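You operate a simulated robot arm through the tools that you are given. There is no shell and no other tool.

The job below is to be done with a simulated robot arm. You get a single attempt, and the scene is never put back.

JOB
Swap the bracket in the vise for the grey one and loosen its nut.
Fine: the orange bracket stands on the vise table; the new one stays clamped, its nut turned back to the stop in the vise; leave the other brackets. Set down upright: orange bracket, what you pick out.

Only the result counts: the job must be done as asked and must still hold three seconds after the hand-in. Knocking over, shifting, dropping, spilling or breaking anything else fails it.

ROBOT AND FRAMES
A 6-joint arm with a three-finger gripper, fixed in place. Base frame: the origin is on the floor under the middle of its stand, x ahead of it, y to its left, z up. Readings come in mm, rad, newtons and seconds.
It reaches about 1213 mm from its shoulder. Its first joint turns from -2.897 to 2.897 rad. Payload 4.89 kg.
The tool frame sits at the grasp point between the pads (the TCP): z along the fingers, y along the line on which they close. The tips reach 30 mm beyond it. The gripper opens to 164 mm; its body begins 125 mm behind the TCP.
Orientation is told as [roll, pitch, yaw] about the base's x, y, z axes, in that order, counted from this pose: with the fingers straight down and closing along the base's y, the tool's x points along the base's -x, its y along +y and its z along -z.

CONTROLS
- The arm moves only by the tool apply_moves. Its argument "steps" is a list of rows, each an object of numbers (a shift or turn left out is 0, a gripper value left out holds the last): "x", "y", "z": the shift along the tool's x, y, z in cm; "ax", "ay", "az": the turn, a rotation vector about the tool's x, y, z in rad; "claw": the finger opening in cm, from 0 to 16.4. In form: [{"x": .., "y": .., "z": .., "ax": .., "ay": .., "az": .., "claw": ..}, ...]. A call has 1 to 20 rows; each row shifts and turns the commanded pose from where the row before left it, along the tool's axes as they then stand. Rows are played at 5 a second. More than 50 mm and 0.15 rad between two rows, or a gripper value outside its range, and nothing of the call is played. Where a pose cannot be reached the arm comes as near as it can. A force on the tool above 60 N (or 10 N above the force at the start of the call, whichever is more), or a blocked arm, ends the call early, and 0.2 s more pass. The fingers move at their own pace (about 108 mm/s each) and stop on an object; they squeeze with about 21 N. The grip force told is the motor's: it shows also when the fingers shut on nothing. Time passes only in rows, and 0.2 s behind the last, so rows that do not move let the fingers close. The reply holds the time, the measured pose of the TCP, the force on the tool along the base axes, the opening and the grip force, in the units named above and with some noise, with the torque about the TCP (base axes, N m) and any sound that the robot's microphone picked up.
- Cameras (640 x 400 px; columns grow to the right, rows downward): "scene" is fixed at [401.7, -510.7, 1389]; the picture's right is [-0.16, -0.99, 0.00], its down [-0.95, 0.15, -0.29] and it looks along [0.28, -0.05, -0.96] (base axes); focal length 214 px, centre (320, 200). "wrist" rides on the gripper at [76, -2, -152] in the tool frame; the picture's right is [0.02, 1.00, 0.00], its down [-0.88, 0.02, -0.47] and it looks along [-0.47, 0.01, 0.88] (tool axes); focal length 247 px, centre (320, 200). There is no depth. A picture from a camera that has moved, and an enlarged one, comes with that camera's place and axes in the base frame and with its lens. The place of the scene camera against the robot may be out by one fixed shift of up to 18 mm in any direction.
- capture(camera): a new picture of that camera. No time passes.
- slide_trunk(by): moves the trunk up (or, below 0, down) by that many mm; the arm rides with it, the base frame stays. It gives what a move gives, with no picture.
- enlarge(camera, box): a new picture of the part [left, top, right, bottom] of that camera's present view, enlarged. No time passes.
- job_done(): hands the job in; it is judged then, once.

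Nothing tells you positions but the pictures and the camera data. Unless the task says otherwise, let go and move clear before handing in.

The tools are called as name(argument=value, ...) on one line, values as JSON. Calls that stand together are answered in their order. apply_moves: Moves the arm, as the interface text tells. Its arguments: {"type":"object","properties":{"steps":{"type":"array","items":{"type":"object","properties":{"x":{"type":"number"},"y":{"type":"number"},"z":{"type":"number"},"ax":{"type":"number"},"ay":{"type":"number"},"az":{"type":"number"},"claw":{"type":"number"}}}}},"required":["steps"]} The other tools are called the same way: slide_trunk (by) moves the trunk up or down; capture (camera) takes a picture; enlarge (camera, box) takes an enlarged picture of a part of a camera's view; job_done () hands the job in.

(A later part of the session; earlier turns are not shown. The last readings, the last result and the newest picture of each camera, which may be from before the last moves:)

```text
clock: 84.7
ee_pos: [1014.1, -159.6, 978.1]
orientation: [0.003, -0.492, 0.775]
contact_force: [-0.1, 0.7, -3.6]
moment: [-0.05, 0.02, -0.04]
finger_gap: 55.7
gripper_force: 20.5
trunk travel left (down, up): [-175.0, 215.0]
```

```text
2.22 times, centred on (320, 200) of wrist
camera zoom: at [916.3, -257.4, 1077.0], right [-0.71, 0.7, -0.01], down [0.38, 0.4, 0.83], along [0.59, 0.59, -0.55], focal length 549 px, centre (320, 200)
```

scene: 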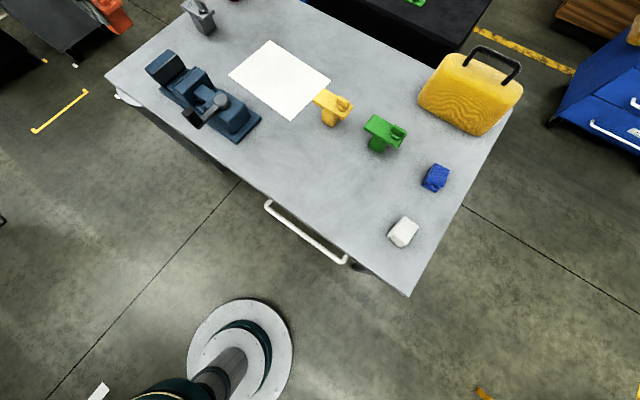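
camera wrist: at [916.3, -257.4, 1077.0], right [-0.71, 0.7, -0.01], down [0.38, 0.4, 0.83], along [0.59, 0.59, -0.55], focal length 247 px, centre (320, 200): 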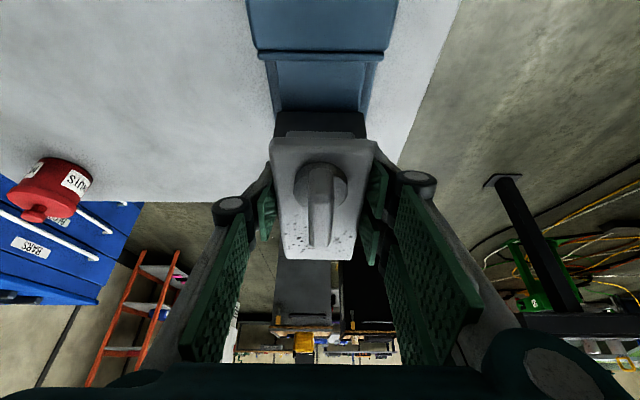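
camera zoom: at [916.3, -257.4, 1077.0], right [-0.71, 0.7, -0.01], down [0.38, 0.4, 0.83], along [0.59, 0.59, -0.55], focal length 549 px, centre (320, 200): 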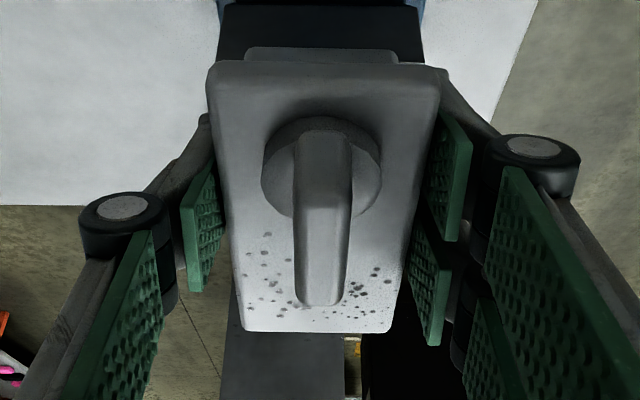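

The bracket slipped up ~10 mm and pitched ~8° in the grip. I'll level it by reducing the tool tilt 0.14 rad, and shift ~11 mm back to the middle of the jaw gap, then re-check.

apply_moves(steps=[{"ay": 0.07}, {"ay": 0.07}, {"x": 1.0, "z": -0.36}, {}])

capture(camera="wrist")

enlarge(camera="wrist", box=[230, 20, 410, 180])

enlarge(camera="scene", box=[120, 10, 230, 110])

```text
clock: 85.7
ee_pos: [1006.5, -165.5, 979.5]
orientation: [0.004, -0.35, 0.774]
contact_force: [-0.3, 0.5, -3.1]
moment: [-0.04, 0.03, -0.03]
finger_gap: 55.9
gripper_force: 20.6
trunk travel left (down, up): [-175.0, 215.0]
```

```text
taken
camera wrist: at [919.5, -254.2, 1095.5], right [-0.71, 0.7, 0.0], down [0.46, 0.48, 0.75], along [0.53, 0.53, -0.66], focal length 247 px, centre (320, 200)
```

wrist: 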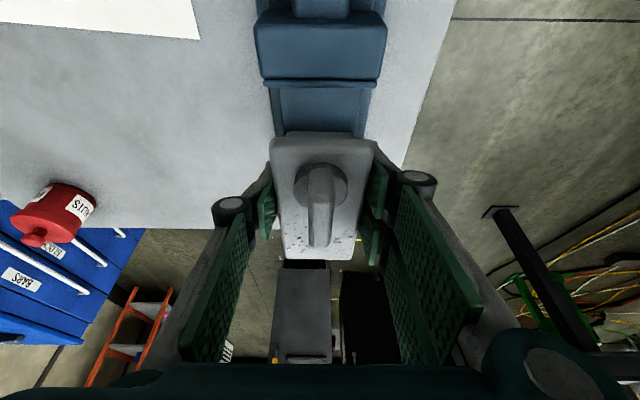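

```text
2.50 times, centred on (320, 100) of wrist
camera zoom: at [919.5, -254.2, 1095.5], right [-0.71, 0.7, 0.0], down [0.46, 0.48, 0.75], along [0.53, 0.53, -0.66], focal length 617 px, centre (320, 450)
```

zoom: 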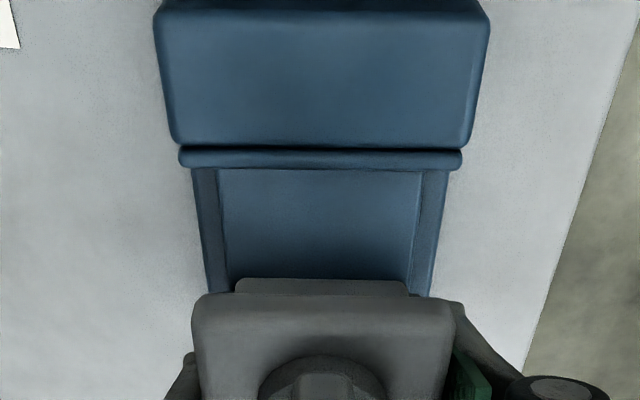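

```text
4.00 times, centred on (175, 60) of scene
camera zoom: at [401.7, -510.7, 1389.0], right [-0.16, -0.99, 0.0], down [-0.95, 0.15, -0.29], along [0.28, -0.05, -0.96], focal length 858 px, centre (900, 760)
```

zoom: 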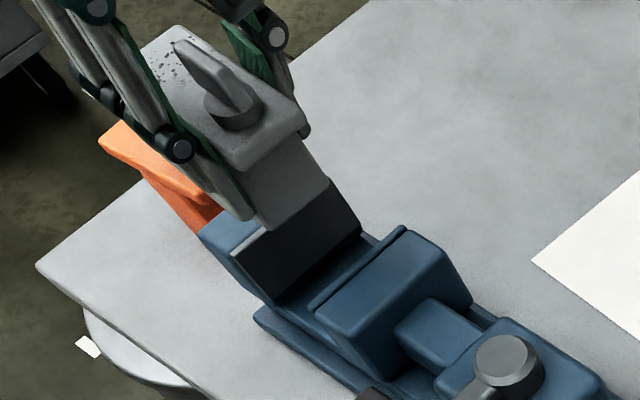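

Level again, and the post is centred with ~16 mm clearance to both jaws. Lowering in stages with force checks.

apply_moves(steps=[{"x": 0.34, "z": 0.94}, {"x": 0.51, "z": 1.41}, {"x": 0.34, "z": 0.94}, {}])

apply_moves(steps=[{"x": 0.17, "z": 0.47}, {"x": 0.17, "z": 0.47}, {}])

```text
clock: 86.7
ee_pos: [1007.6, -166.7, 944.9]
orientation: [0.003, -0.35, 0.773]
contact_force: [-0.2, -0.5, -3.2]
moment: [-0.01, -0.01, 0.04]
finger_gap: 55.6
gripper_force: 20.4
trunk travel left (down, up): [-175.0, 215.0]
```

```text
clock: 87.5
ee_pos: [1006.2, -167.1, 933.4]
orientation: [0.005, -0.351, 0.774]
contact_force: [0.2, -0.1, -2.4]
moment: [0.03, 0.01, -0.02]
finger_gap: 55.6
gripper_force: 21.2
trunk travel left (down, up): [-175.0, 215.0]
```

apply_moves(steps=[{"x": 0.17, "z": 0.47}, {"x": 0.17, "z": 0.47}, {}])

apply_moves(steps=[{"x": 0.17, "z": 0.47}, {"x": 0.17, "z": 0.47}, {}])

enlarge(camera="wrist", box=[230, 20, 410, 180])

```text
clock: 88.3
ee_pos: [1006.3, -165.3, 923.7]
orientation: [0.004, -0.351, 0.774]
contact_force: [-0.4, 0.7, -3.3]
moment: [-0.01, -0.01, -0.03]
finger_gap: 55.9
gripper_force: 21.1
trunk travel left (down, up): [-175.0, 215.0]
```

```text
clock: 89.1
ee_pos: [1007.4, -166.7, 914.1]
orientation: [0.004, -0.351, 0.775]
contact_force: [0.1, 1.3, -3.0]
moment: [-0.04, -0.01, 0.01]
finger_gap: 55.8
gripper_force: 21.0
trunk travel left (down, up): [-175.0, 215.0]
```

```text
2.50 times, centred on (320, 100) of wrist
camera zoom: at [919.7, -253.6, 1030.3], right [-0.71, 0.7, 0.0], down [0.46, 0.48, 0.75], along [0.53, 0.53, -0.66], focal length 617 px, centre (320, 450)
```

zoom: 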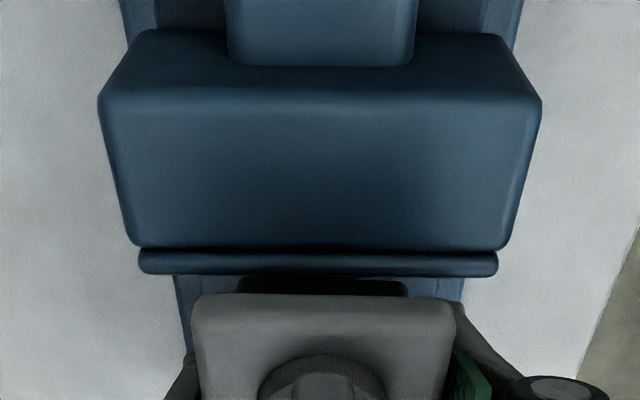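

apply_moves(steps=[{"x": 0.14, "z": 0.38}, {"x": 0.1, "z": 0.28}, {}])

apply_moves(steps=[{"x": 0.1, "z": 0.28}, {"x": 0.07, "z": 0.19}, {}])

```text
clock: 89.9
ee_pos: [1007.2, -166.1, 907.2]
orientation: [0.004, -0.349, 0.775]
contact_force: [0.3, -0.1, -2.6]
moment: [-0.01, 0.02, -0.01]
finger_gap: 55.9
gripper_force: 21.2
trunk travel left (down, up): [-175.0, 215.0]
```

```text
clock: 90.7
ee_pos: [1007.5, -166.7, 901.3]
orientation: [0.004, -0.352, 0.774]
contact_force: [-1.2, -0.1, -3.7]
moment: [0.02, -0.01, 0.0]
finger_gap: 55.7
gripper_force: 21.6
trunk travel left (down, up): [-175.0, 215.0]
```

apply_moves(steps=[{"x": 0.1, "z": 0.28}, {}])

apply_moves(steps=[{"x": 0.07, "z": 0.19}, {}])

apply_moves(steps=[{"x": 0.07, "z": 0.19}, {}])

```text
clock: 91.3
ee_pos: [1006.0, -166.3, 898.6]
orientation: [0.004, -0.351, 0.774]
contact_force: [-0.3, 0.2, -3.4]
moment: [0.0, 0.02, -0.02]
finger_gap: 55.6
gripper_force: 20.4
trunk travel left (down, up): [-175.0, 215.0]
```

```text
clock: 91.9
ee_pos: [1006.0, -165.3, 897.7]
orientation: [0.004, -0.352, 0.775]
contact_force: [-0.4, -0.6, -3.0]
moment: [-0.03, 0.02, 0.0]
finger_gap: 55.8
gripper_force: 20.8
trunk travel left (down, up): [-175.0, 215.0]
```

```text
clock: 92.5
ee_pos: [1006.3, -166.2, 894.9]
orientation: [0.003, -0.35, 0.774]
contact_force: [0.2, -0.8, -2.9]
moment: [0.03, -0.01, -0.01]
finger_gap: 55.6
gripper_force: 21.4
trunk travel left (down, up): [-175.0, 215.0]
```

apply_moves(steps=[{"x": 0.07, "z": 0.19}, {}])

apply_moves(steps=[{"x": 0.07, "z": 0.19}, {}])

```text
clock: 93.1
ee_pos: [1006.7, -167.4, 893.5]
orientation: [0.003, -0.351, 0.772]
contact_force: [-0.4, -0.2, -2.7]
moment: [-0.03, -0.01, 0.01]
finger_gap: 55.7
gripper_force: 21.0
trunk travel left (down, up): [-175.0, 215.0]
```

```text
clock: 93.7
ee_pos: [1006.7, -167.2, 891.5]
orientation: [0.003, -0.352, 0.775]
contact_force: [7.4, -0.4, 16.4]
moment: [-0.16, -0.16, 0.07]
finger_gap: 56.0
gripper_force: 21.2
trunk travel left (down, up): [-175.0, 215.0]
```

Bed contact at TCP z≈892, as predicted. Easing off 1 mm, releasing and rising straight up.

apply_moves(steps=[{"x": -0.03, "z": -0.09}, {}, {"claw": 6.2}, {"claw": 7.2}, {"claw": 8.2}, {}, {"x": -0.34, "z": -0.94}, {"x": -0.69, "z": -1.88}, {"x": -1.03, "z": -2.82}, {"x": -1.03, "z": -2.82}, {}])

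capture(camera="wrist")

enlarge(camera="wrist", box=[230, 20, 410, 200])

enlarge(camera="scene", box=[120, 10, 260, 130])

```text
clock: 96.1
ee_pos: [1006.4, -165.2, 981.4]
orientation: [0.004, -0.353, 0.773]
contact_force: [0.0, 0.7, -0.1]
moment: [0.0, -0.04, -0.04]
finger_gap: 81.9
gripper_force: 0.0
trunk travel left (down, up): [-175.0, 215.0]
```

```text
taken
camera wrist: at [919.0, -252.8, 1098.5], right [-0.71, 0.7, 0.0], down [0.46, 0.48, 0.75], along [0.53, 0.53, -0.66], focal length 247 px, centre (320, 200)
```

wrist: 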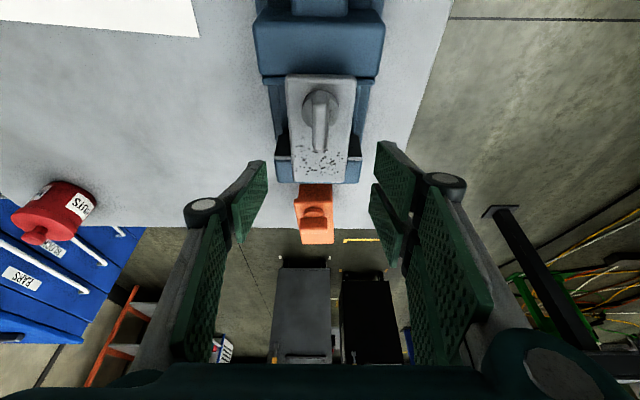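

```text
2.22 times, centred on (320, 110) of wrist
camera zoom: at [919.0, -252.8, 1098.5], right [-0.71, 0.7, 0.0], down [0.46, 0.48, 0.75], along [0.53, 0.53, -0.66], focal length 549 px, centre (320, 400)
```

zoom: 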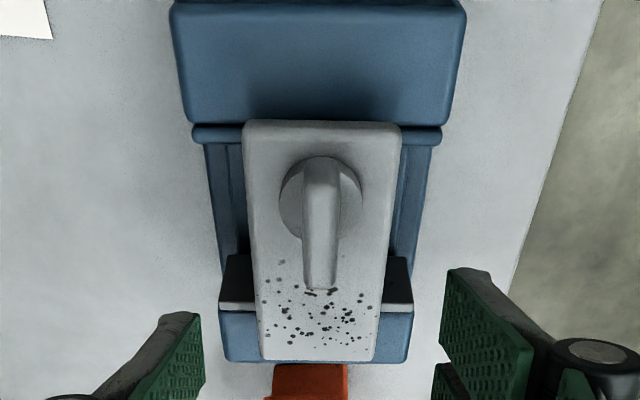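

```text
3.33 times, centred on (190, 70) of scene
camera zoom: at [401.7, -510.7, 1389.0], right [-0.16, -0.99, 0.0], down [-0.95, 0.15, -0.29], along [0.28, -0.05, -0.96], focal length 715 px, centre (753, 633)
```

zoom: 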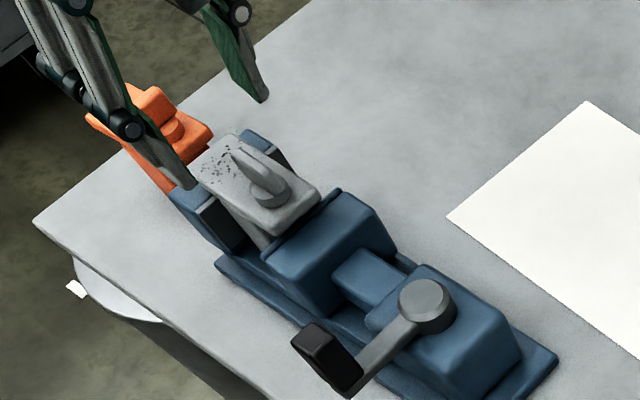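

The grey bracket stands squarely in the open vise. Now I'll return to the lever knob (≈(816,-236)) to swing it back and clamp.

apply_moves(steps=[{"ay": 0.12}, {"ay": 0.12}, {"ay": 0.113}, {"z": -3}, {"x": 3.72, "y": 1.65}, {"x": 3.72, "y": 1.65}, {"x": 3.72, "y": 1.65}, {"x": 3.72, "y": 1.65}, {"x": 3.72, "y": 1.65}, {}])

apply_moves(steps=[{"az": 0.141}, {"az": 0.141}, {"az": 0.141}, {"az": 0.141}, {"az": 0.141}, {"az": 0.141}, {"az": 0.141}, {"az": 0.141}, {"az": 0.141}, {"az": 0.141}, {"az": 0.143}, {}])

capture(camera="wrist")

enlarge(camera="wrist", box=[220, 80, 420, 240])

```text
clock: 98.3
ee_pos: [814.8, -236.6, 1012.8]
orientation: [0.003, 0.002, 0.776]
contact_force: [-0.9, 0.4, -0.7]
moment: [0.03, -0.1, 0.03]
finger_gap: 82.2
gripper_force: 0.1
trunk travel left (down, up): [-175.0, 215.0]
```

```text
clock: 100.9
ee_pos: [815.5, -237.6, 1012.3]
orientation: [-0.002, 0.006, -0.78]
contact_force: [-0.1, 0.8, -0.8]
moment: [0.01, 0.0, -0.01]
finger_gap: 82.1
gripper_force: 0.0
trunk travel left (down, up): [-175.0, 215.0]
```

```text
taken
camera wrist: at [761.4, -184.7, 1164.7], right [0.69, 0.73, 0.0], down [0.64, -0.61, 0.47], along [0.34, -0.32, -0.88], focal length 247 px, centre (320, 200)
```

wrist: 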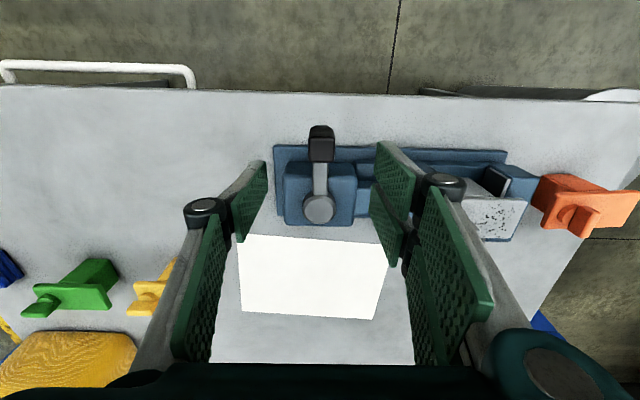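

```text
2.50 times, centred on (320, 160) of wrist
camera zoom: at [761.4, -184.7, 1164.7], right [0.69, 0.73, 0.0], down [0.64, -0.61, 0.47], along [0.34, -0.32, -0.88], focal length 617 px, centre (320, 300)
```

zoom: 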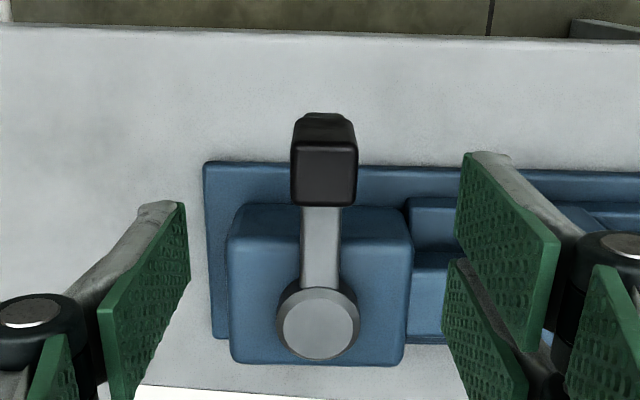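

apply_moves(steps=[{"y": 0.1, "x": 0.2, "z": 3}, {"z": 3}, {"z": 2}, {"z": 1.2}, {}, {"claw": 5}, {"claw": 3.5}, {"claw": 2.0}, {}, {}])

capture(camera="wrist")

```text
clock: 103.1
ee_pos: [814.2, -234.7, 919.8]
orientation: [-0.002, 0.004, -0.779]
contact_force: [-6.8, -3.1, -6.1]
moment: [-0.22, 0.11, -0.55]
finger_gap: 25.7
gripper_force: 45.1
trunk travel left (down, up): [-175.0, 215.0]
```

```text
taken
camera wrist: at [760.5, -182.2, 1072.4], right [0.69, 0.73, 0.0], down [0.64, -0.61, 0.47], along [0.34, -0.32, -0.88], focal length 247 px, centre (320, 200)
```

wrist: 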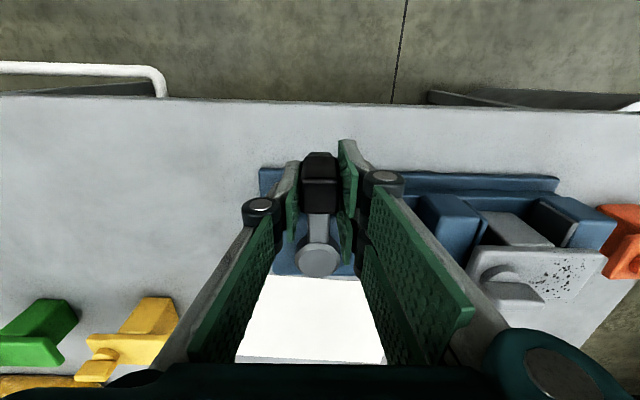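

apply_moves(steps=[{"x": -0.04, "y": -0.87, "az": -0.1}, {"x": -0.04, "y": -0.87, "az": -0.1}, {}])

apply_moves(steps=[{"x": -0.04, "y": -0.87, "az": -0.1}, {"x": -0.04, "y": -0.87, "az": -0.1}, {}])

```text
clock: 103.9
ee_pos: [803.4, -249.4, 920.8]
orientation: [-0.001, 0.003, -0.577]
contact_force: [-3.5, -1.9, -4.7]
moment: [-0.1, 0.09, -0.37]
finger_gap: 25.5
gripper_force: 44.8
trunk travel left (down, up): [-175.0, 215.0]
```

```text
clock: 104.7
ee_pos: [795.7, -264.1, 920.4]
orientation: [0.0, 0.006, -0.378]
contact_force: [-4.3, -5.7, -13.5]
moment: [-0.36, -0.05, -0.58]
finger_gap: 25.4
gripper_force: 44.6
trunk travel left (down, up): [-175.0, 215.0]
```

apply_moves(steps=[{"x": -0.04, "y": -0.87, "az": -0.1}, {"x": -0.04, "y": -0.87, "az": -0.1}, {}])

apply_moves(steps=[{"x": -0.04, "y": -0.87, "az": -0.1}, {"x": -0.04, "y": -0.87, "az": -0.1}, {}])

capture(camera="wrist")

capture(camera="scene")

```text
clock: 105.5
ee_pos: [790.2, -280.9, 920.2]
orientation: [0.001, 0.005, -0.178]
contact_force: [-7.4, -3.0, -8.7]
moment: [-0.06, 0.26, -0.36]
finger_gap: 25.8
gripper_force: 45.6
trunk travel left (down, up): [-175.0, 215.0]
```

```text
clock: 106.3
ee_pos: [789.8, -297.9, 919.8]
orientation: [0.002, 0.003, 0.022]
contact_force: [-5.2, -5.1, -7.4]
moment: [-0.25, 0.27, -0.43]
finger_gap: 25.6
gripper_force: 44.9
trunk travel left (down, up): [-175.0, 215.0]
```

```text
taken
camera wrist: at [713.9, -301.0, 1072.5], right [-0.04, 1.0, 0.0], down [0.88, 0.04, 0.47], along [0.47, 0.02, -0.88], focal length 247 px, centre (320, 200)
```

wrist: 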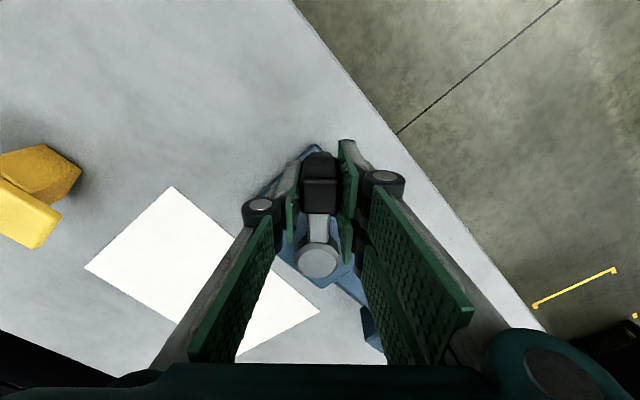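

```text
taken
```

scene: 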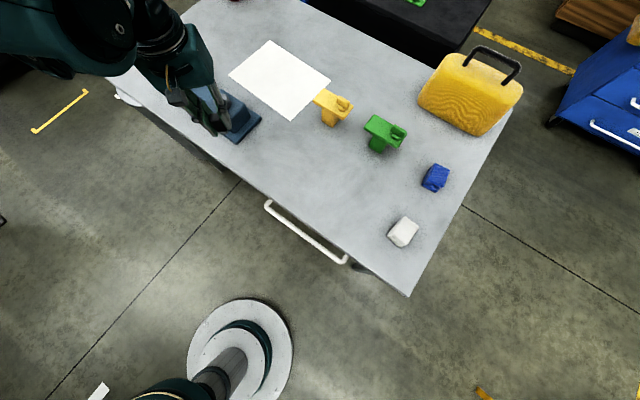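

apply_moves(steps=[{"x": -0.04, "y": -0.87, "az": -0.1}, {"x": -0.04, "y": -0.87, "az": -0.1}, {}])

apply_moves(steps=[{"x": -0.04, "y": -0.87, "az": -0.1}, {"x": -0.04, "y": -0.87, "az": -0.1}, {}])

capture(camera="wrist")

```text
clock: 107.1
ee_pos: [791.6, -315.1, 920.2]
orientation: [0.002, 0.004, 0.221]
contact_force: [-6.9, -5.7, -7.1]
moment: [-0.27, 0.46, -0.33]
finger_gap: 25.5
gripper_force: 45.2
trunk travel left (down, up): [-175.0, 215.0]
```

```text
clock: 107.9
ee_pos: [796.9, -332.1, 919.3]
orientation: [0.004, 0.003, 0.421]
contact_force: [-9.8, -5.4, -10.8]
moment: [-0.34, 0.62, -0.01]
finger_gap: 25.7
gripper_force: 44.8
trunk travel left (down, up): [-175.0, 215.0]
```

```text
taken
camera wrist: at [728.9, -364.9, 1072.5], right [-0.43, 0.9, 0.0], down [0.8, 0.38, 0.47], along [0.42, 0.2, -0.88], focal length 247 px, centre (320, 200)
```

wrist: 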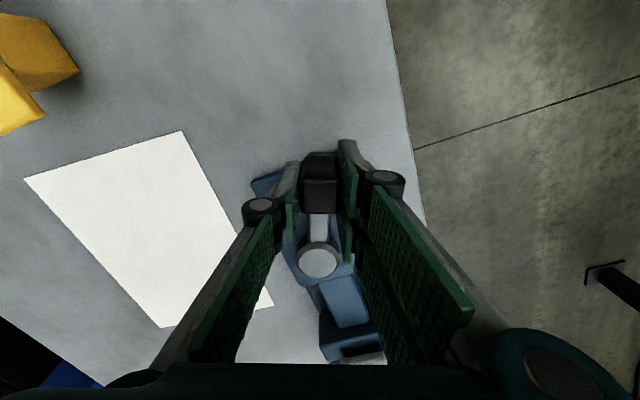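

apply_moves(steps=[{"x": -0.04, "y": -0.87, "az": -0.1}, {}])

apply_moves(steps=[{"x": -0.01, "y": -0.435, "az": -0.05}, {}])

```text
clock: 108.5
ee_pos: [801.5, -340.0, 920.7]
orientation: [0.003, 0.002, 0.522]
contact_force: [-4.8, -8.9, -5.6]
moment: [-0.48, 0.37, -0.3]
finger_gap: 25.8
gripper_force: 45.4
trunk travel left (down, up): [-175.0, 215.0]
```

```text
clock: 109.1
ee_pos: [802.2, -344.4, 919.6]
orientation: [0.004, 0.001, 0.573]
contact_force: [-0.5, -12.9, 3.4]
moment: [-0.51, 0.22, -0.64]
finger_gap: 26.2
gripper_force: 44.5
trunk travel left (down, up): [-175.0, 215.0]
```

apply_moves(steps=[{"x": -0.01, "y": -0.3, "az": -0.03}, {}])

apply_moves(steps=[{"x": -0.01, "y": -0.3, "az": -0.03}, {}])

```text
clock: 109.7
ee_pos: [805.9, -346.7, 919.9]
orientation: [0.003, 0.002, 0.601]
contact_force: [-5.1, -9.7, 0.9]
moment: [-0.1, -0.06, -0.44]
finger_gap: 25.9
gripper_force: 45.2
trunk travel left (down, up): [-175.0, 215.0]
```

```text
clock: 110.3
ee_pos: [804.9, -348.4, 920.4]
orientation: [0.005, 0.004, 0.632]
contact_force: [-24.2, 10.9, -8.3]
moment: [0.39, 0.71, -0.93]
finger_gap: 25.9
gripper_force: 45.3
trunk travel left (down, up): [-175.0, 215.0]
```

Clamping resistance appears at the original lever angle. A little more push to seat it firmly.

apply_moves(steps=[{"y": -0.15, "az": -0.012}, {}])

```text
clock: 111.0
ee_pos: [805.2, -346.4, 921.1]
orientation: [0.007, 0.003, 0.645]
contact_force: [-8.9, 9.8, 1.4]
moment: [0.53, 0.01, -1.38]
finger_gap: 26.4
gripper_force: 45.2
trunk travel left (down, up): [-175.0, 215.0]
stopped in row 2: the force on the tool passed its limit at 62 N (the readings are from after the stop); the commanded pose is now the measured one
```

The lever is firmly clamped. Releasing the knob, rising, and checking the bracket.

apply_moves(steps=[{"claw": 4}, {"claw": 6}, {"claw": 7}, {}, {"z": -4}, {"z": -4}, {"z": -3}, {}])

capture(camera="wrist")

enlarge(camera="wrist", box=[240, 220, 420, 370])

enlarge(camera="scene", box=[120, 10, 260, 130])

```text
clock: 112.8
ee_pos: [808.4, -347.1, 1030.5]
orientation: [0.006, 0.003, 0.643]
contact_force: [-1.2, 0.2, 0.7]
moment: [-0.01, -0.05, 0.02]
finger_gap: 69.8
gripper_force: 0.0
trunk travel left (down, up): [-175.0, 215.0]
```

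```text
taken
camera wrist: at [748.3, -394.6, 1182.7], right [-0.62, 0.79, 0.01], down [0.7, 0.54, 0.47], along [0.37, 0.29, -0.88], focal length 247 px, centre (320, 200)
```

wrist: 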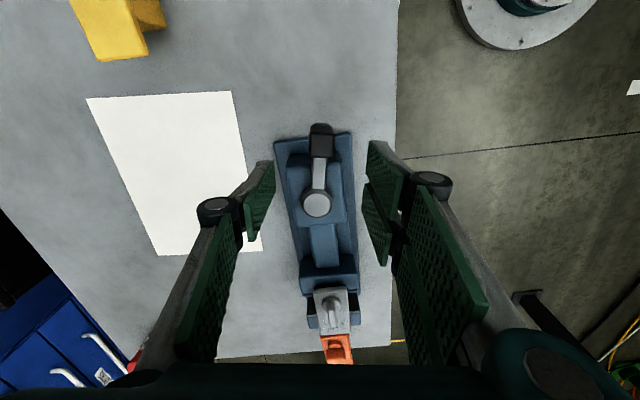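

```text
2.67 times, centred on (330, 295) of wrist
camera zoom: at [748.3, -394.6, 1182.7], right [-0.62, 0.79, 0.01], down [0.7, 0.54, 0.47], along [0.37, 0.29, -0.88], focal length 659 px, centre (293, -53)
```

zoom: 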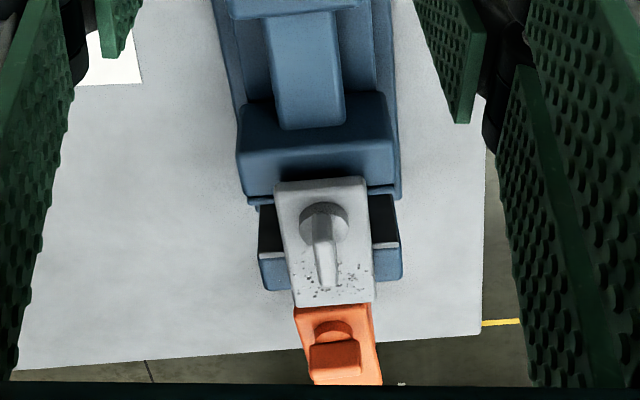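

```text
3.33 times, centred on (190, 70) of scene
camera zoom: at [401.7, -510.7, 1389.0], right [-0.16, -0.99, 0.0], down [-0.95, 0.15, -0.29], along [0.28, -0.05, -0.96], focal length 715 px, centre (753, 633)
```

zoom: 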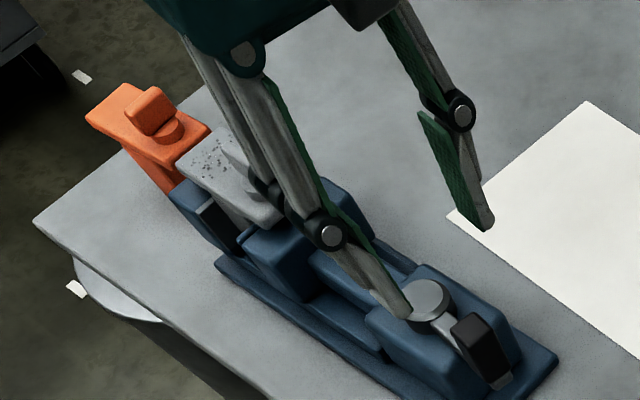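

The grey bracket is clamped between both jaws. Next I go above its wing nut (≈(1000,-174)), tool vertical and aligned with the wing.

apply_moves(steps=[{"x": -4.29, "y": 0.39}, {"x": -4.29, "y": 0.39}, {"x": -4.29, "y": 0.39}, {"x": -4.29, "y": 0.39}, {"x": -4.29, "y": 0.39}, {"x": -4.29, "y": 0.39}, {"az": -0.129, "ax": -0.006, "claw": 5.0}, {}])

capture(camera="wrist")

enlarge(camera="wrist", box=[260, 110, 380, 240])

```text
clock: 114.6
ee_pos: [998.3, -174.5, 1028.6]
orientation: [0.013, 0.002, 0.774]
contact_force: [0.2, -0.2, -0.5]
moment: [-0.07, 0.09, 0.02]
finger_gap: 49.8
gripper_force: 0.1
trunk travel left (down, up): [-175.0, 215.0]
```

```text
taken
camera wrist: at [947.2, -229.4, 1180.7], right [-0.71, 0.7, 0.01], down [0.62, 0.63, 0.47], along [0.32, 0.34, -0.88], focal length 247 px, centre (320, 200)
```

wrist: 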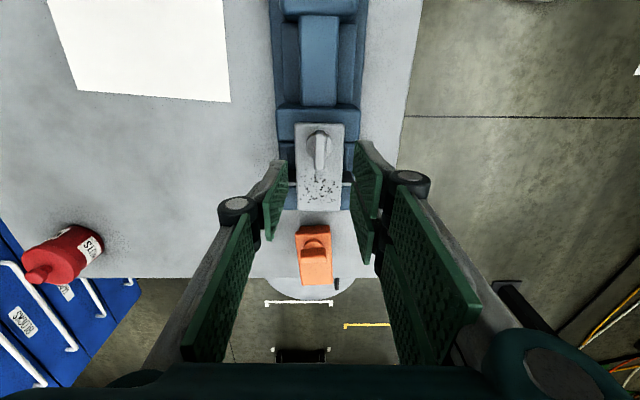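

```text
3.08 times, centred on (320, 175) of wrist
camera zoom: at [947.2, -229.4, 1180.7], right [-0.71, 0.7, 0.01], down [0.62, 0.63, 0.47], along [0.32, 0.34, -0.88], focal length 760 px, centre (320, 277)
```

zoom: 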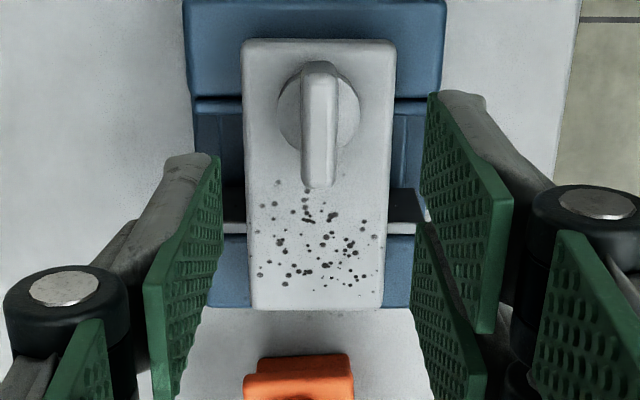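

apply_moves(steps=[{"ax": 0.0093, "ay": 0.0091}, {}])

enlarge(camera="wrist", box=[260, 110, 380, 240])

```text
clock: 115.2
ee_pos: [998.7, -174.9, 1030.3]
orientation: [0.006, 0.01, 0.775]
contact_force: [0.8, 0.5, -0.1]
moment: [0.04, -0.03, 0.02]
finger_gap: 50.0
gripper_force: 0.1
trunk travel left (down, up): [-175.0, 215.0]
```

```text
3.08 times, centred on (320, 175) of wrist
camera zoom: at [947.0, -228.0, 1181.7], right [-0.71, 0.7, 0.0], down [0.62, 0.63, 0.46], along [0.32, 0.33, -0.89], focal length 760 px, centre (320, 277)
```

zoom: 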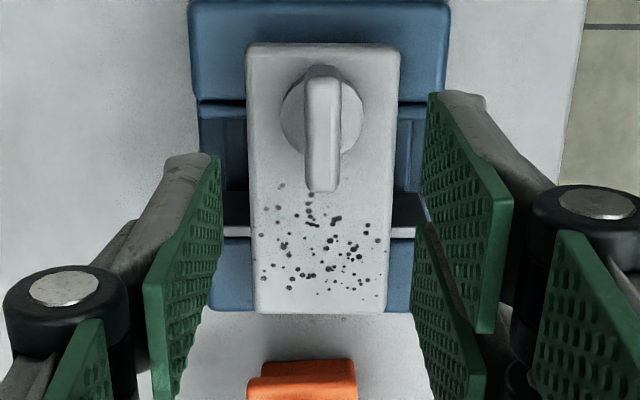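

apply_moves(steps=[{"ax": 0.006, "ay": -0.01}, {}])

enlarge(camera="wrist", box=[260, 110, 380, 240])

```text
clock: 115.8
ee_pos: [999.6, -175.9, 1029.0]
orientation: [-0.003, 0.001, 0.771]
contact_force: [0.4, 0.6, 0.5]
moment: [-0.02, 0.02, 0.01]
finger_gap: 50.3
gripper_force: 0.0
trunk travel left (down, up): [-175.0, 215.0]
```

```text
3.08 times, centred on (320, 175) of wrist
camera zoom: at [945.4, -228.4, 1180.8], right [-0.71, 0.7, 0.0], down [0.62, 0.63, 0.47], along [0.33, 0.34, -0.88], focal length 760 px, centre (320, 277)
```

zoom: 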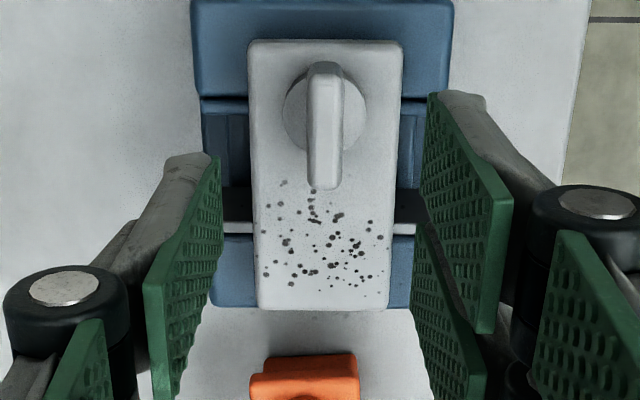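

The nut axis is ~3 mm toward tool +x and 1 mm +y; wing lies along the vise axis with top ≈ z 941. Descending to straddle the wing above the nut's disc.

apply_moves(steps=[{"x": 0.3, "y": 0.1, "z": 3}, {"z": 2}, {"z": 1.2}, {}])

capture(camera="wrist")

enlarge(camera="wrist", box=[240, 110, 400, 250])

```text
clock: 116.8
ee_pos: [995.5, -177.2, 966.6]
orientation: [-0.003, -0.001, 0.774]
contact_force: [0.7, 0.2, -0.5]
moment: [0.03, -0.01, -0.02]
finger_gap: 49.5
gripper_force: 0.0
trunk travel left (down, up): [-175.0, 215.0]
```

```text
taken
camera wrist: at [942.4, -230.4, 1118.5], right [-0.71, 0.7, 0.0], down [0.62, 0.63, 0.47], along [0.33, 0.34, -0.88], focal length 247 px, centre (320, 200)
```

wrist: 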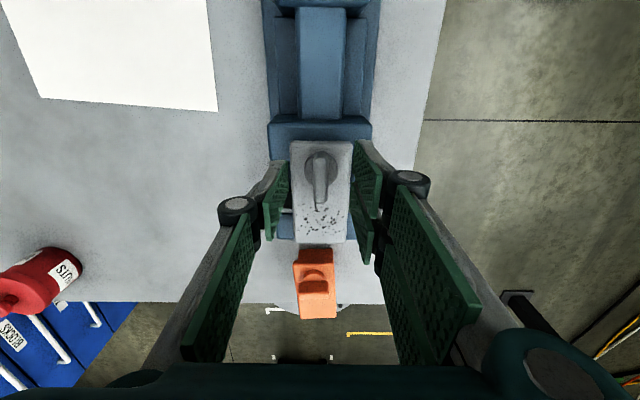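

```text
2.86 times, centred on (320, 180) of wrist
camera zoom: at [942.4, -230.4, 1118.5], right [-0.71, 0.7, 0.0], down [0.62, 0.63, 0.47], along [0.33, 0.34, -0.88], focal length 706 px, centre (320, 257)
```

zoom: 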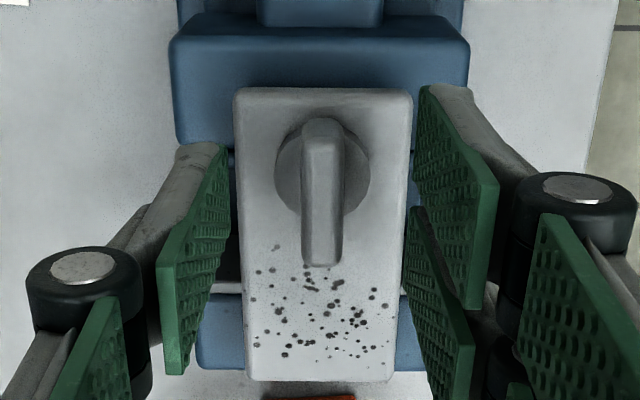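

apply_moves(steps=[{"x": 0.2, "z": 0.85}, {}, {"claw": 3.5}, {"claw": 2.5}, {"claw": 1.8}, {}])

enlarge(camera="wrist", box=[240, 110, 400, 250])

```text
clock: 118.2
ee_pos: [994.6, -178.8, 959.9]
orientation: [-0.005, -0.001, 0.773]
contact_force: [0.0, 0.8, 1.0]
moment: [0.01, -0.02, -0.02]
finger_gap: 18.3
gripper_force: 0.0
trunk travel left (down, up): [-175.0, 215.0]
```

```text
2.86 times, centred on (320, 180) of wrist
camera zoom: at [941.2, -231.8, 1110.7], right [-0.71, 0.7, 0.0], down [0.62, 0.63, 0.47], along [0.33, 0.34, -0.88], focal length 706 px, centre (320, 257)
```

zoom: 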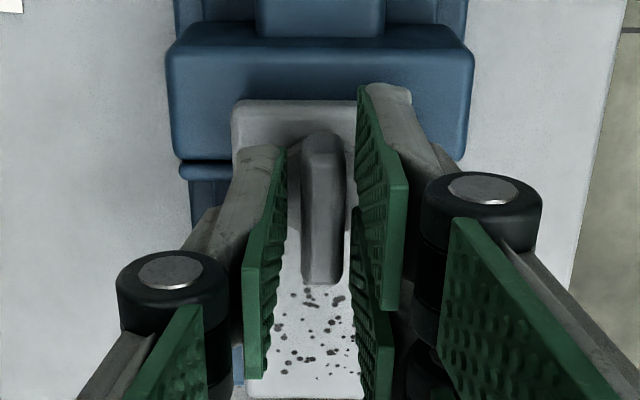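

apply_moves(steps=[{"y": 0.12, "z": 0.2}, {}, {"claw": 1.3}, {"claw": 0.5}, {}, {}])

enlarge(camera="wrist", box=[240, 110, 400, 250])

```text
clock: 119.6
ee_pos: [994.1, -178.9, 957.1]
orientation: [-0.004, 0.0, 0.773]
contact_force: [3.7, -3.2, 0.1]
moment: [-0.02, -0.14, 0.55]
finger_gap: 12.1
gripper_force: 21.0
trunk travel left (down, up): [-175.0, 215.0]
```

```text
2.86 times, centred on (320, 180) of wrist
camera zoom: at [940.6, -231.1, 1108.5], right [-0.71, 0.7, 0.0], down [0.62, 0.63, 0.47], along [0.33, 0.34, -0.88], focal length 706 px, centre (320, 257)
```

zoom: 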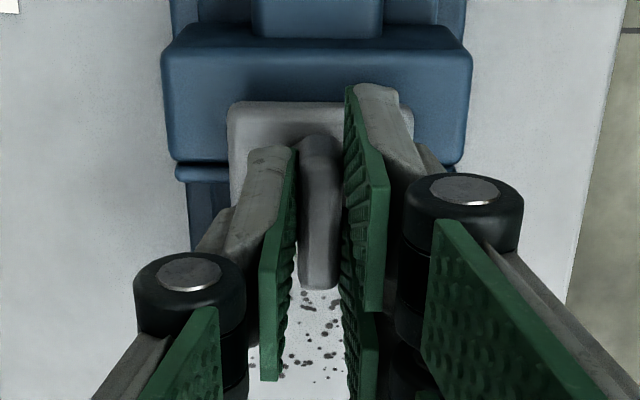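

The wing is gripped (12 mm). Now turning counter-clockwise (loosening) in small steps, watching torque and forces.

apply_moves(steps=[{"az": -0.08}, {}])

apply_moves(steps=[{"az": -0.1}, {}])

```text
clock: 120.2
ee_pos: [993.6, -178.2, 956.9]
orientation: [-0.003, -0.001, 0.854]
contact_force: [10.9, -7.4, 3.9]
moment: [-0.11, -0.32, -0.05]
finger_gap: 11.5
gripper_force: 20.9
trunk travel left (down, up): [-175.0, 215.0]
```

```text
clock: 120.8
ee_pos: [993.5, -178.5, 957.5]
orientation: [-0.004, 0.002, 0.954]
contact_force: [19.1, -12.2, 8.3]
moment: [-0.35, -0.57, -0.13]
finger_gap: 11.4
gripper_force: 20.8
trunk travel left (down, up): [-175.0, 215.0]
```

apply_moves(steps=[{"y": -0.15}, {}])

apply_moves(steps=[{"y": -0.07, "az": -0.1}, {}])

```text
clock: 121.4
ee_pos: [994.3, -179.5, 957.5]
orientation: [-0.002, 0.0, 0.954]
contact_force: [1.7, -5.5, 3.0]
moment: [-0.31, 0.11, -0.07]
finger_gap: 11.6
gripper_force: 21.1
trunk travel left (down, up): [-175.0, 215.0]
```

```text
clock: 122.0
ee_pos: [995.4, -177.9, 956.5]
orientation: [-0.002, 0.002, 1.054]
contact_force: [-6.0, -0.9, 0.1]
moment: [-0.2, 0.27, 0.02]
finger_gap: 11.5
gripper_force: 21.6
trunk travel left (down, up): [-175.0, 215.0]
```

apply_moves(steps=[{"y": -0.03, "az": -0.1}, {"y": -0.03, "az": -0.1}, {}])

capture(camera="wrist")

enlarge(camera="wrist", box=[240, 110, 400, 250])

```text
clock: 122.8
ee_pos: [995.7, -179.4, 957.0]
orientation: [-0.001, 0.002, 1.254]
contact_force: [-7.4, 1.4, -0.5]
moment: [0.09, 0.21, 0.08]
finger_gap: 11.5
gripper_force: 20.9
trunk travel left (down, up): [-175.0, 215.0]
```

```text
taken
camera wrist: at [974.0, -250.9, 1108.7], right [-0.96, 0.29, 0.0], down [0.26, 0.84, 0.47], along [0.14, 0.45, -0.88], focal length 247 px, centre (320, 200)
```

wrist: 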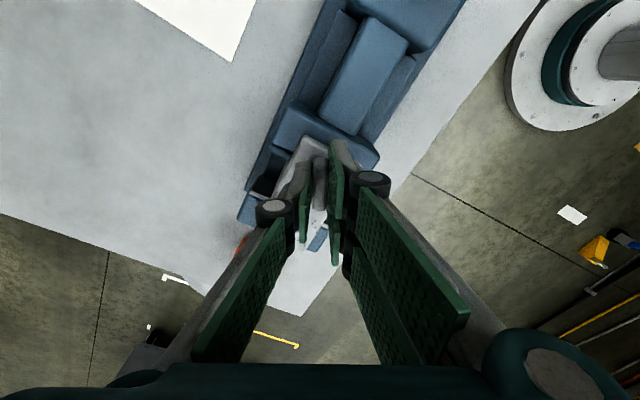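

```text
2.86 times, centred on (320, 180) of wrist
camera zoom: at [974.0, -250.9, 1108.7], right [-0.96, 0.29, 0.0], down [0.26, 0.84, 0.47], along [0.14, 0.45, -0.88], focal length 706 px, centre (320, 257)
```

zoom: 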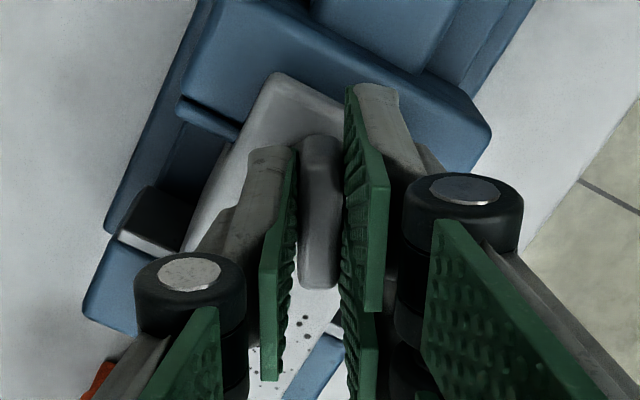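

apply_moves(steps=[{"y": 0.03, "az": -0.1}, {"az": -0.1}, {}])

apply_moves(steps=[{"az": -0.1}, {"az": -0.1}, {}])

```text
clock: 123.6
ee_pos: [995.7, -179.9, 956.7]
orientation: [-0.004, 0.003, 1.453]
contact_force: [11.8, -2.8, 0.4]
moment: [-0.17, -0.31, -0.03]
finger_gap: 11.6
gripper_force: 21.2
trunk travel left (down, up): [-175.0, 215.0]
```

```text
clock: 124.4
ee_pos: [997.3, -179.3, 957.3]
orientation: [0.0, 0.003, 1.654]
contact_force: [33.2, -2.6, 11.3]
moment: [-0.53, -0.99, -0.22]
finger_gap: 11.8
gripper_force: 20.9
trunk travel left (down, up): [-175.0, 215.0]
```

apply_moves(steps=[{"y": -0.25}, {}])

apply_moves(steps=[{"y": -0.06, "az": -0.1}, {"y": -0.06, "az": -0.1}, {}])

```text
clock: 125.0
ee_pos: [997.4, -178.1, 957.4]
orientation: [0.0, 0.003, 1.652]
contact_force: [0.7, 1.7, 2.8]
moment: [-0.14, 0.0, -0.06]
finger_gap: 11.6
gripper_force: 21.5
trunk travel left (down, up): [-175.0, 215.0]
```

```text
clock: 125.8
ee_pos: [998.4, -178.9, 957.9]
orientation: [-0.001, 0.003, 1.853]
contact_force: [-14.8, 2.2, -4.1]
moment: [0.28, 0.43, 0.03]
finger_gap: 11.5
gripper_force: 21.2
trunk travel left (down, up): [-175.0, 215.0]
```

apply_moves(steps=[{"y": 0.07, "az": -0.1}, {"y": -0.03, "az": -0.1}, {}])

apply_moves(steps=[{"y": -0.03, "az": -0.1}, {"y": -0.03, "az": -0.1}, {}])

capture(camera="wrist")

```text
clock: 126.6
ee_pos: [999.7, -178.2, 958.0]
orientation: [0.0, 0.003, 2.053]
contact_force: [2.1, 4.3, -0.1]
moment: [0.18, 0.01, 0.01]
finger_gap: 11.8
gripper_force: 20.9
trunk travel left (down, up): [-175.0, 215.0]
```

```text
clock: 127.4
ee_pos: [1000.8, -177.6, 957.2]
orientation: [0.0, 0.004, 2.255]
contact_force: [17.0, 10.6, 5.2]
moment: [0.07, -0.65, -0.08]
finger_gap: 11.4
gripper_force: 20.9
trunk travel left (down, up): [-175.0, 215.0]
```

```text
taken
camera wrist: at [1050.3, -234.5, 1109.0], right [-0.76, -0.65, 0.0], down [-0.57, 0.67, 0.47], along [-0.3, 0.36, -0.88], focal length 247 px, centre (320, 200)
```

wrist: 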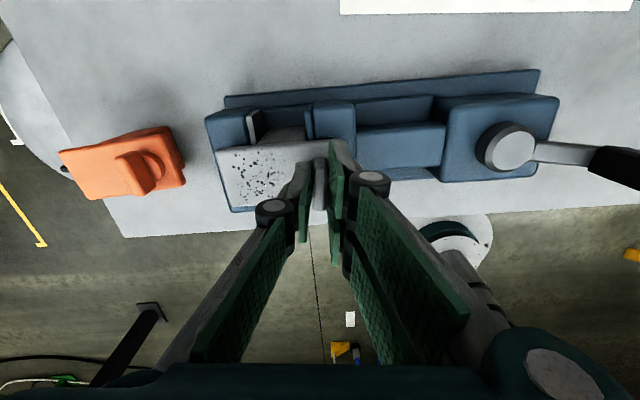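

apply_moves(steps=[{"y": -0.15, "az": -0.05}, {"y": -0.05, "az": -0.1}, {}])

apply_moves(steps=[{"y": -0.05, "az": -0.1}, {"y": -0.05, "az": -0.1}, {}])

```text
clock: 128.2
ee_pos: [1000.5, -178.5, 956.6]
orientation: [0.002, 0.004, 2.404]
contact_force: [12.2, 4.6, 7.9]
moment: [0.12, -0.32, -0.56]
finger_gap: 12.8
gripper_force: 21.2
trunk travel left (down, up): [-175.0, 215.0]
```

```text
clock: 129.0
ee_pos: [1000.3, -177.2, 958.4]
orientation: [0.003, 0.004, 2.603]
contact_force: [8.5, -4.2, 8.1]
moment: [-0.23, -0.28, -0.58]
finger_gap: 17.7
gripper_force: 21.1
trunk travel left (down, up): [-175.0, 215.0]
```

The torque rose to −0.57 Nm while the pads began to slip round the wing: the nut hit its stop at ~90°. I'll rotate back just to realign with the wing, keeping it against the stop, before releasing.

apply_moves(steps=[{"y": 0.05, "az": 0.1}, {}])

enlarge(camera="wrist", box=[240, 110, 400, 250])

```text
clock: 129.6
ee_pos: [1000.4, -176.0, 956.1]
orientation: [0.0, 0.002, 2.503]
contact_force: [-1.2, -2.7, -0.2]
moment: [-0.03, 0.07, -0.53]
finger_gap: 15.2
gripper_force: 20.3
trunk travel left (down, up): [-175.0, 215.0]
```

```text
2.86 times, centred on (320, 180) of wrist
camera zoom: at [1064.0, -220.0, 1108.6], right [-0.58, -0.82, 0.0], down [-0.72, 0.51, 0.47], along [-0.38, 0.27, -0.88], focal length 706 px, centre (320, 257)
```

zoom: 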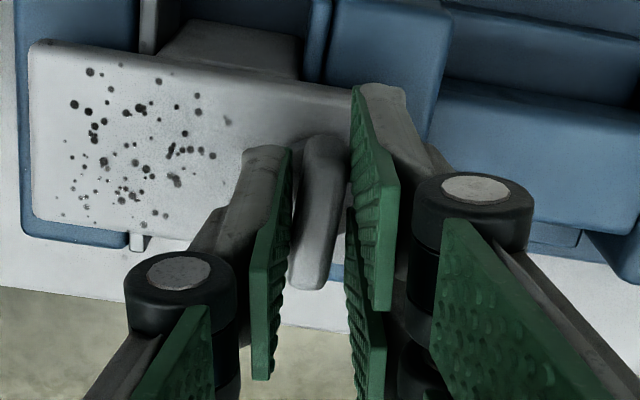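

apply_moves(steps=[{"az": 0.11}, {}])

```text
clock: 130.2
ee_pos: [1001.8, -176.1, 957.0]
orientation: [0.002, 0.005, 2.393]
contact_force: [-3.7, -1.7, -5.3]
moment: [-0.07, 0.1, -0.55]
finger_gap: 12.2
gripper_force: 20.5
trunk travel left (down, up): [-175.0, 215.0]
```

apply_moves(steps=[{"az": 0.03}, {}])

```text
clock: 130.8
ee_pos: [1001.6, -177.3, 955.3]
orientation: [0.0, 0.002, 2.362]
contact_force: [-2.5, -4.8, -6.6]
moment: [-0.17, -0.01, -0.15]
finger_gap: 11.6
gripper_force: 21.4
trunk travel left (down, up): [-175.0, 215.0]
```

Aligned with the wing and still slightly loaded against the stop. Releasing and rising straight up.

apply_moves(steps=[{"claw": 1.8}, {"claw": 3}, {"claw": 5}, {}, {"z": -2}, {"z": -4}, {"z": -4}, {"z": -2}, {}])

capture(camera="wrist")

enlarge(camera="wrist", box=[220, 100, 420, 260])

capture(camera="scene")

```text
clock: 132.8
ee_pos: [1000.8, -176.0, 1077.3]
orientation: [0.001, 0.005, 2.364]
contact_force: [-1.0, 0.5, -0.9]
moment: [0.02, -0.06, -0.01]
finger_gap: 50.0
gripper_force: 0.1
trunk travel left (down, up): [-175.0, 215.0]
```

```text
taken
camera wrist: at [1056.8, -227.5, 1230.0], right [-0.69, -0.73, 0.0], down [-0.64, 0.61, 0.47], along [-0.34, 0.32, -0.88], focal length 247 px, centre (320, 200)
```

wrist: 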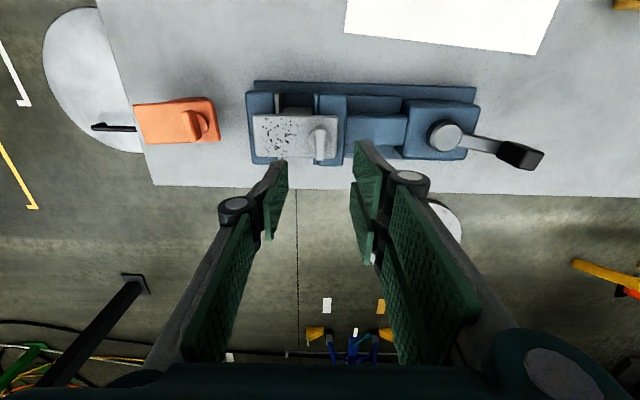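

```text
2.50 times, centred on (320, 180) of wrist
camera zoom: at [1056.8, -227.5, 1230.0], right [-0.69, -0.73, 0.0], down [-0.64, 0.61, 0.47], along [-0.34, 0.32, -0.88], focal length 617 px, centre (320, 250)
```

zoom: 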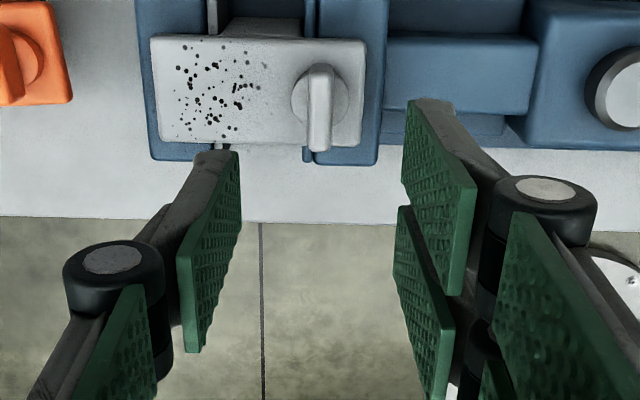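

```text
taken
```

scene: 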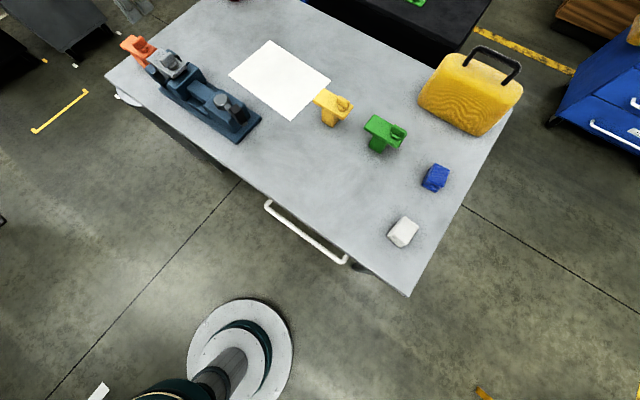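

The grey nut's wing is now at 90° against its stop, the bracket is clamped, and the orange one stands upright on the table. I'll retreat clear and take a last look.

apply_moves(steps=[{"z": -4}, {"z": -4}, {"x": -3, "y": 3}, {"x": -3, "y": 3}, {"x": -3, "y": 3}, {"x": -3, "y": 3}, {"x": -3, "y": 3}, {"x": -3, "y": 3}, {}])

enlarge(camera="scene", box=[100, 0, 280, 150])

capture(camera="wrist")

```text
clock: 134.8
ee_pos: [744.0, -177.1, 1157.6]
orientation: [0.001, 0.003, 2.361]
contact_force: [-0.9, 0.2, 0.1]
moment: [-0.05, -0.15, -0.01]
finger_gap: 50.0
gripper_force: 0.0
trunk travel left (down, up): [-175.0, 215.0]
```

```text
2.67 times, centred on (190, 75) of scene
camera zoom: at [401.7, -510.7, 1389.0], right [-0.16, -0.99, 0.0], down [-0.95, 0.15, -0.29], along [0.28, -0.05, -0.96], focal length 572 px, centre (667, 533)
```

zoom: 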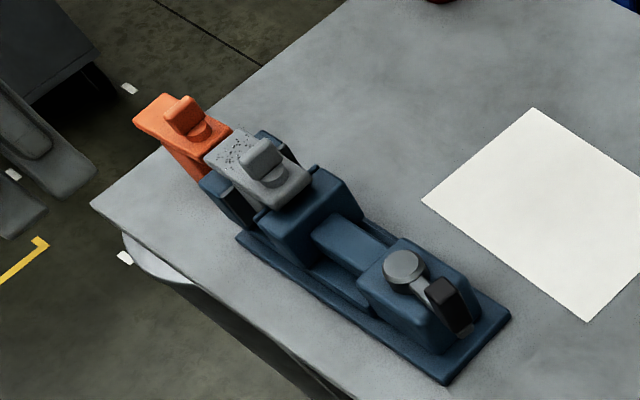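

```text
taken
camera wrist: at [800.9, -229.1, 1309.4], right [-0.69, -0.73, 0.0], down [-0.64, 0.61, 0.47], along [-0.34, 0.32, -0.88], focal length 247 px, centre (320, 200)
```

wrist: 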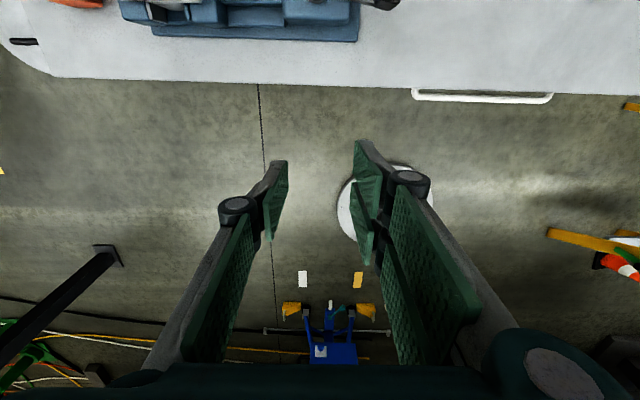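

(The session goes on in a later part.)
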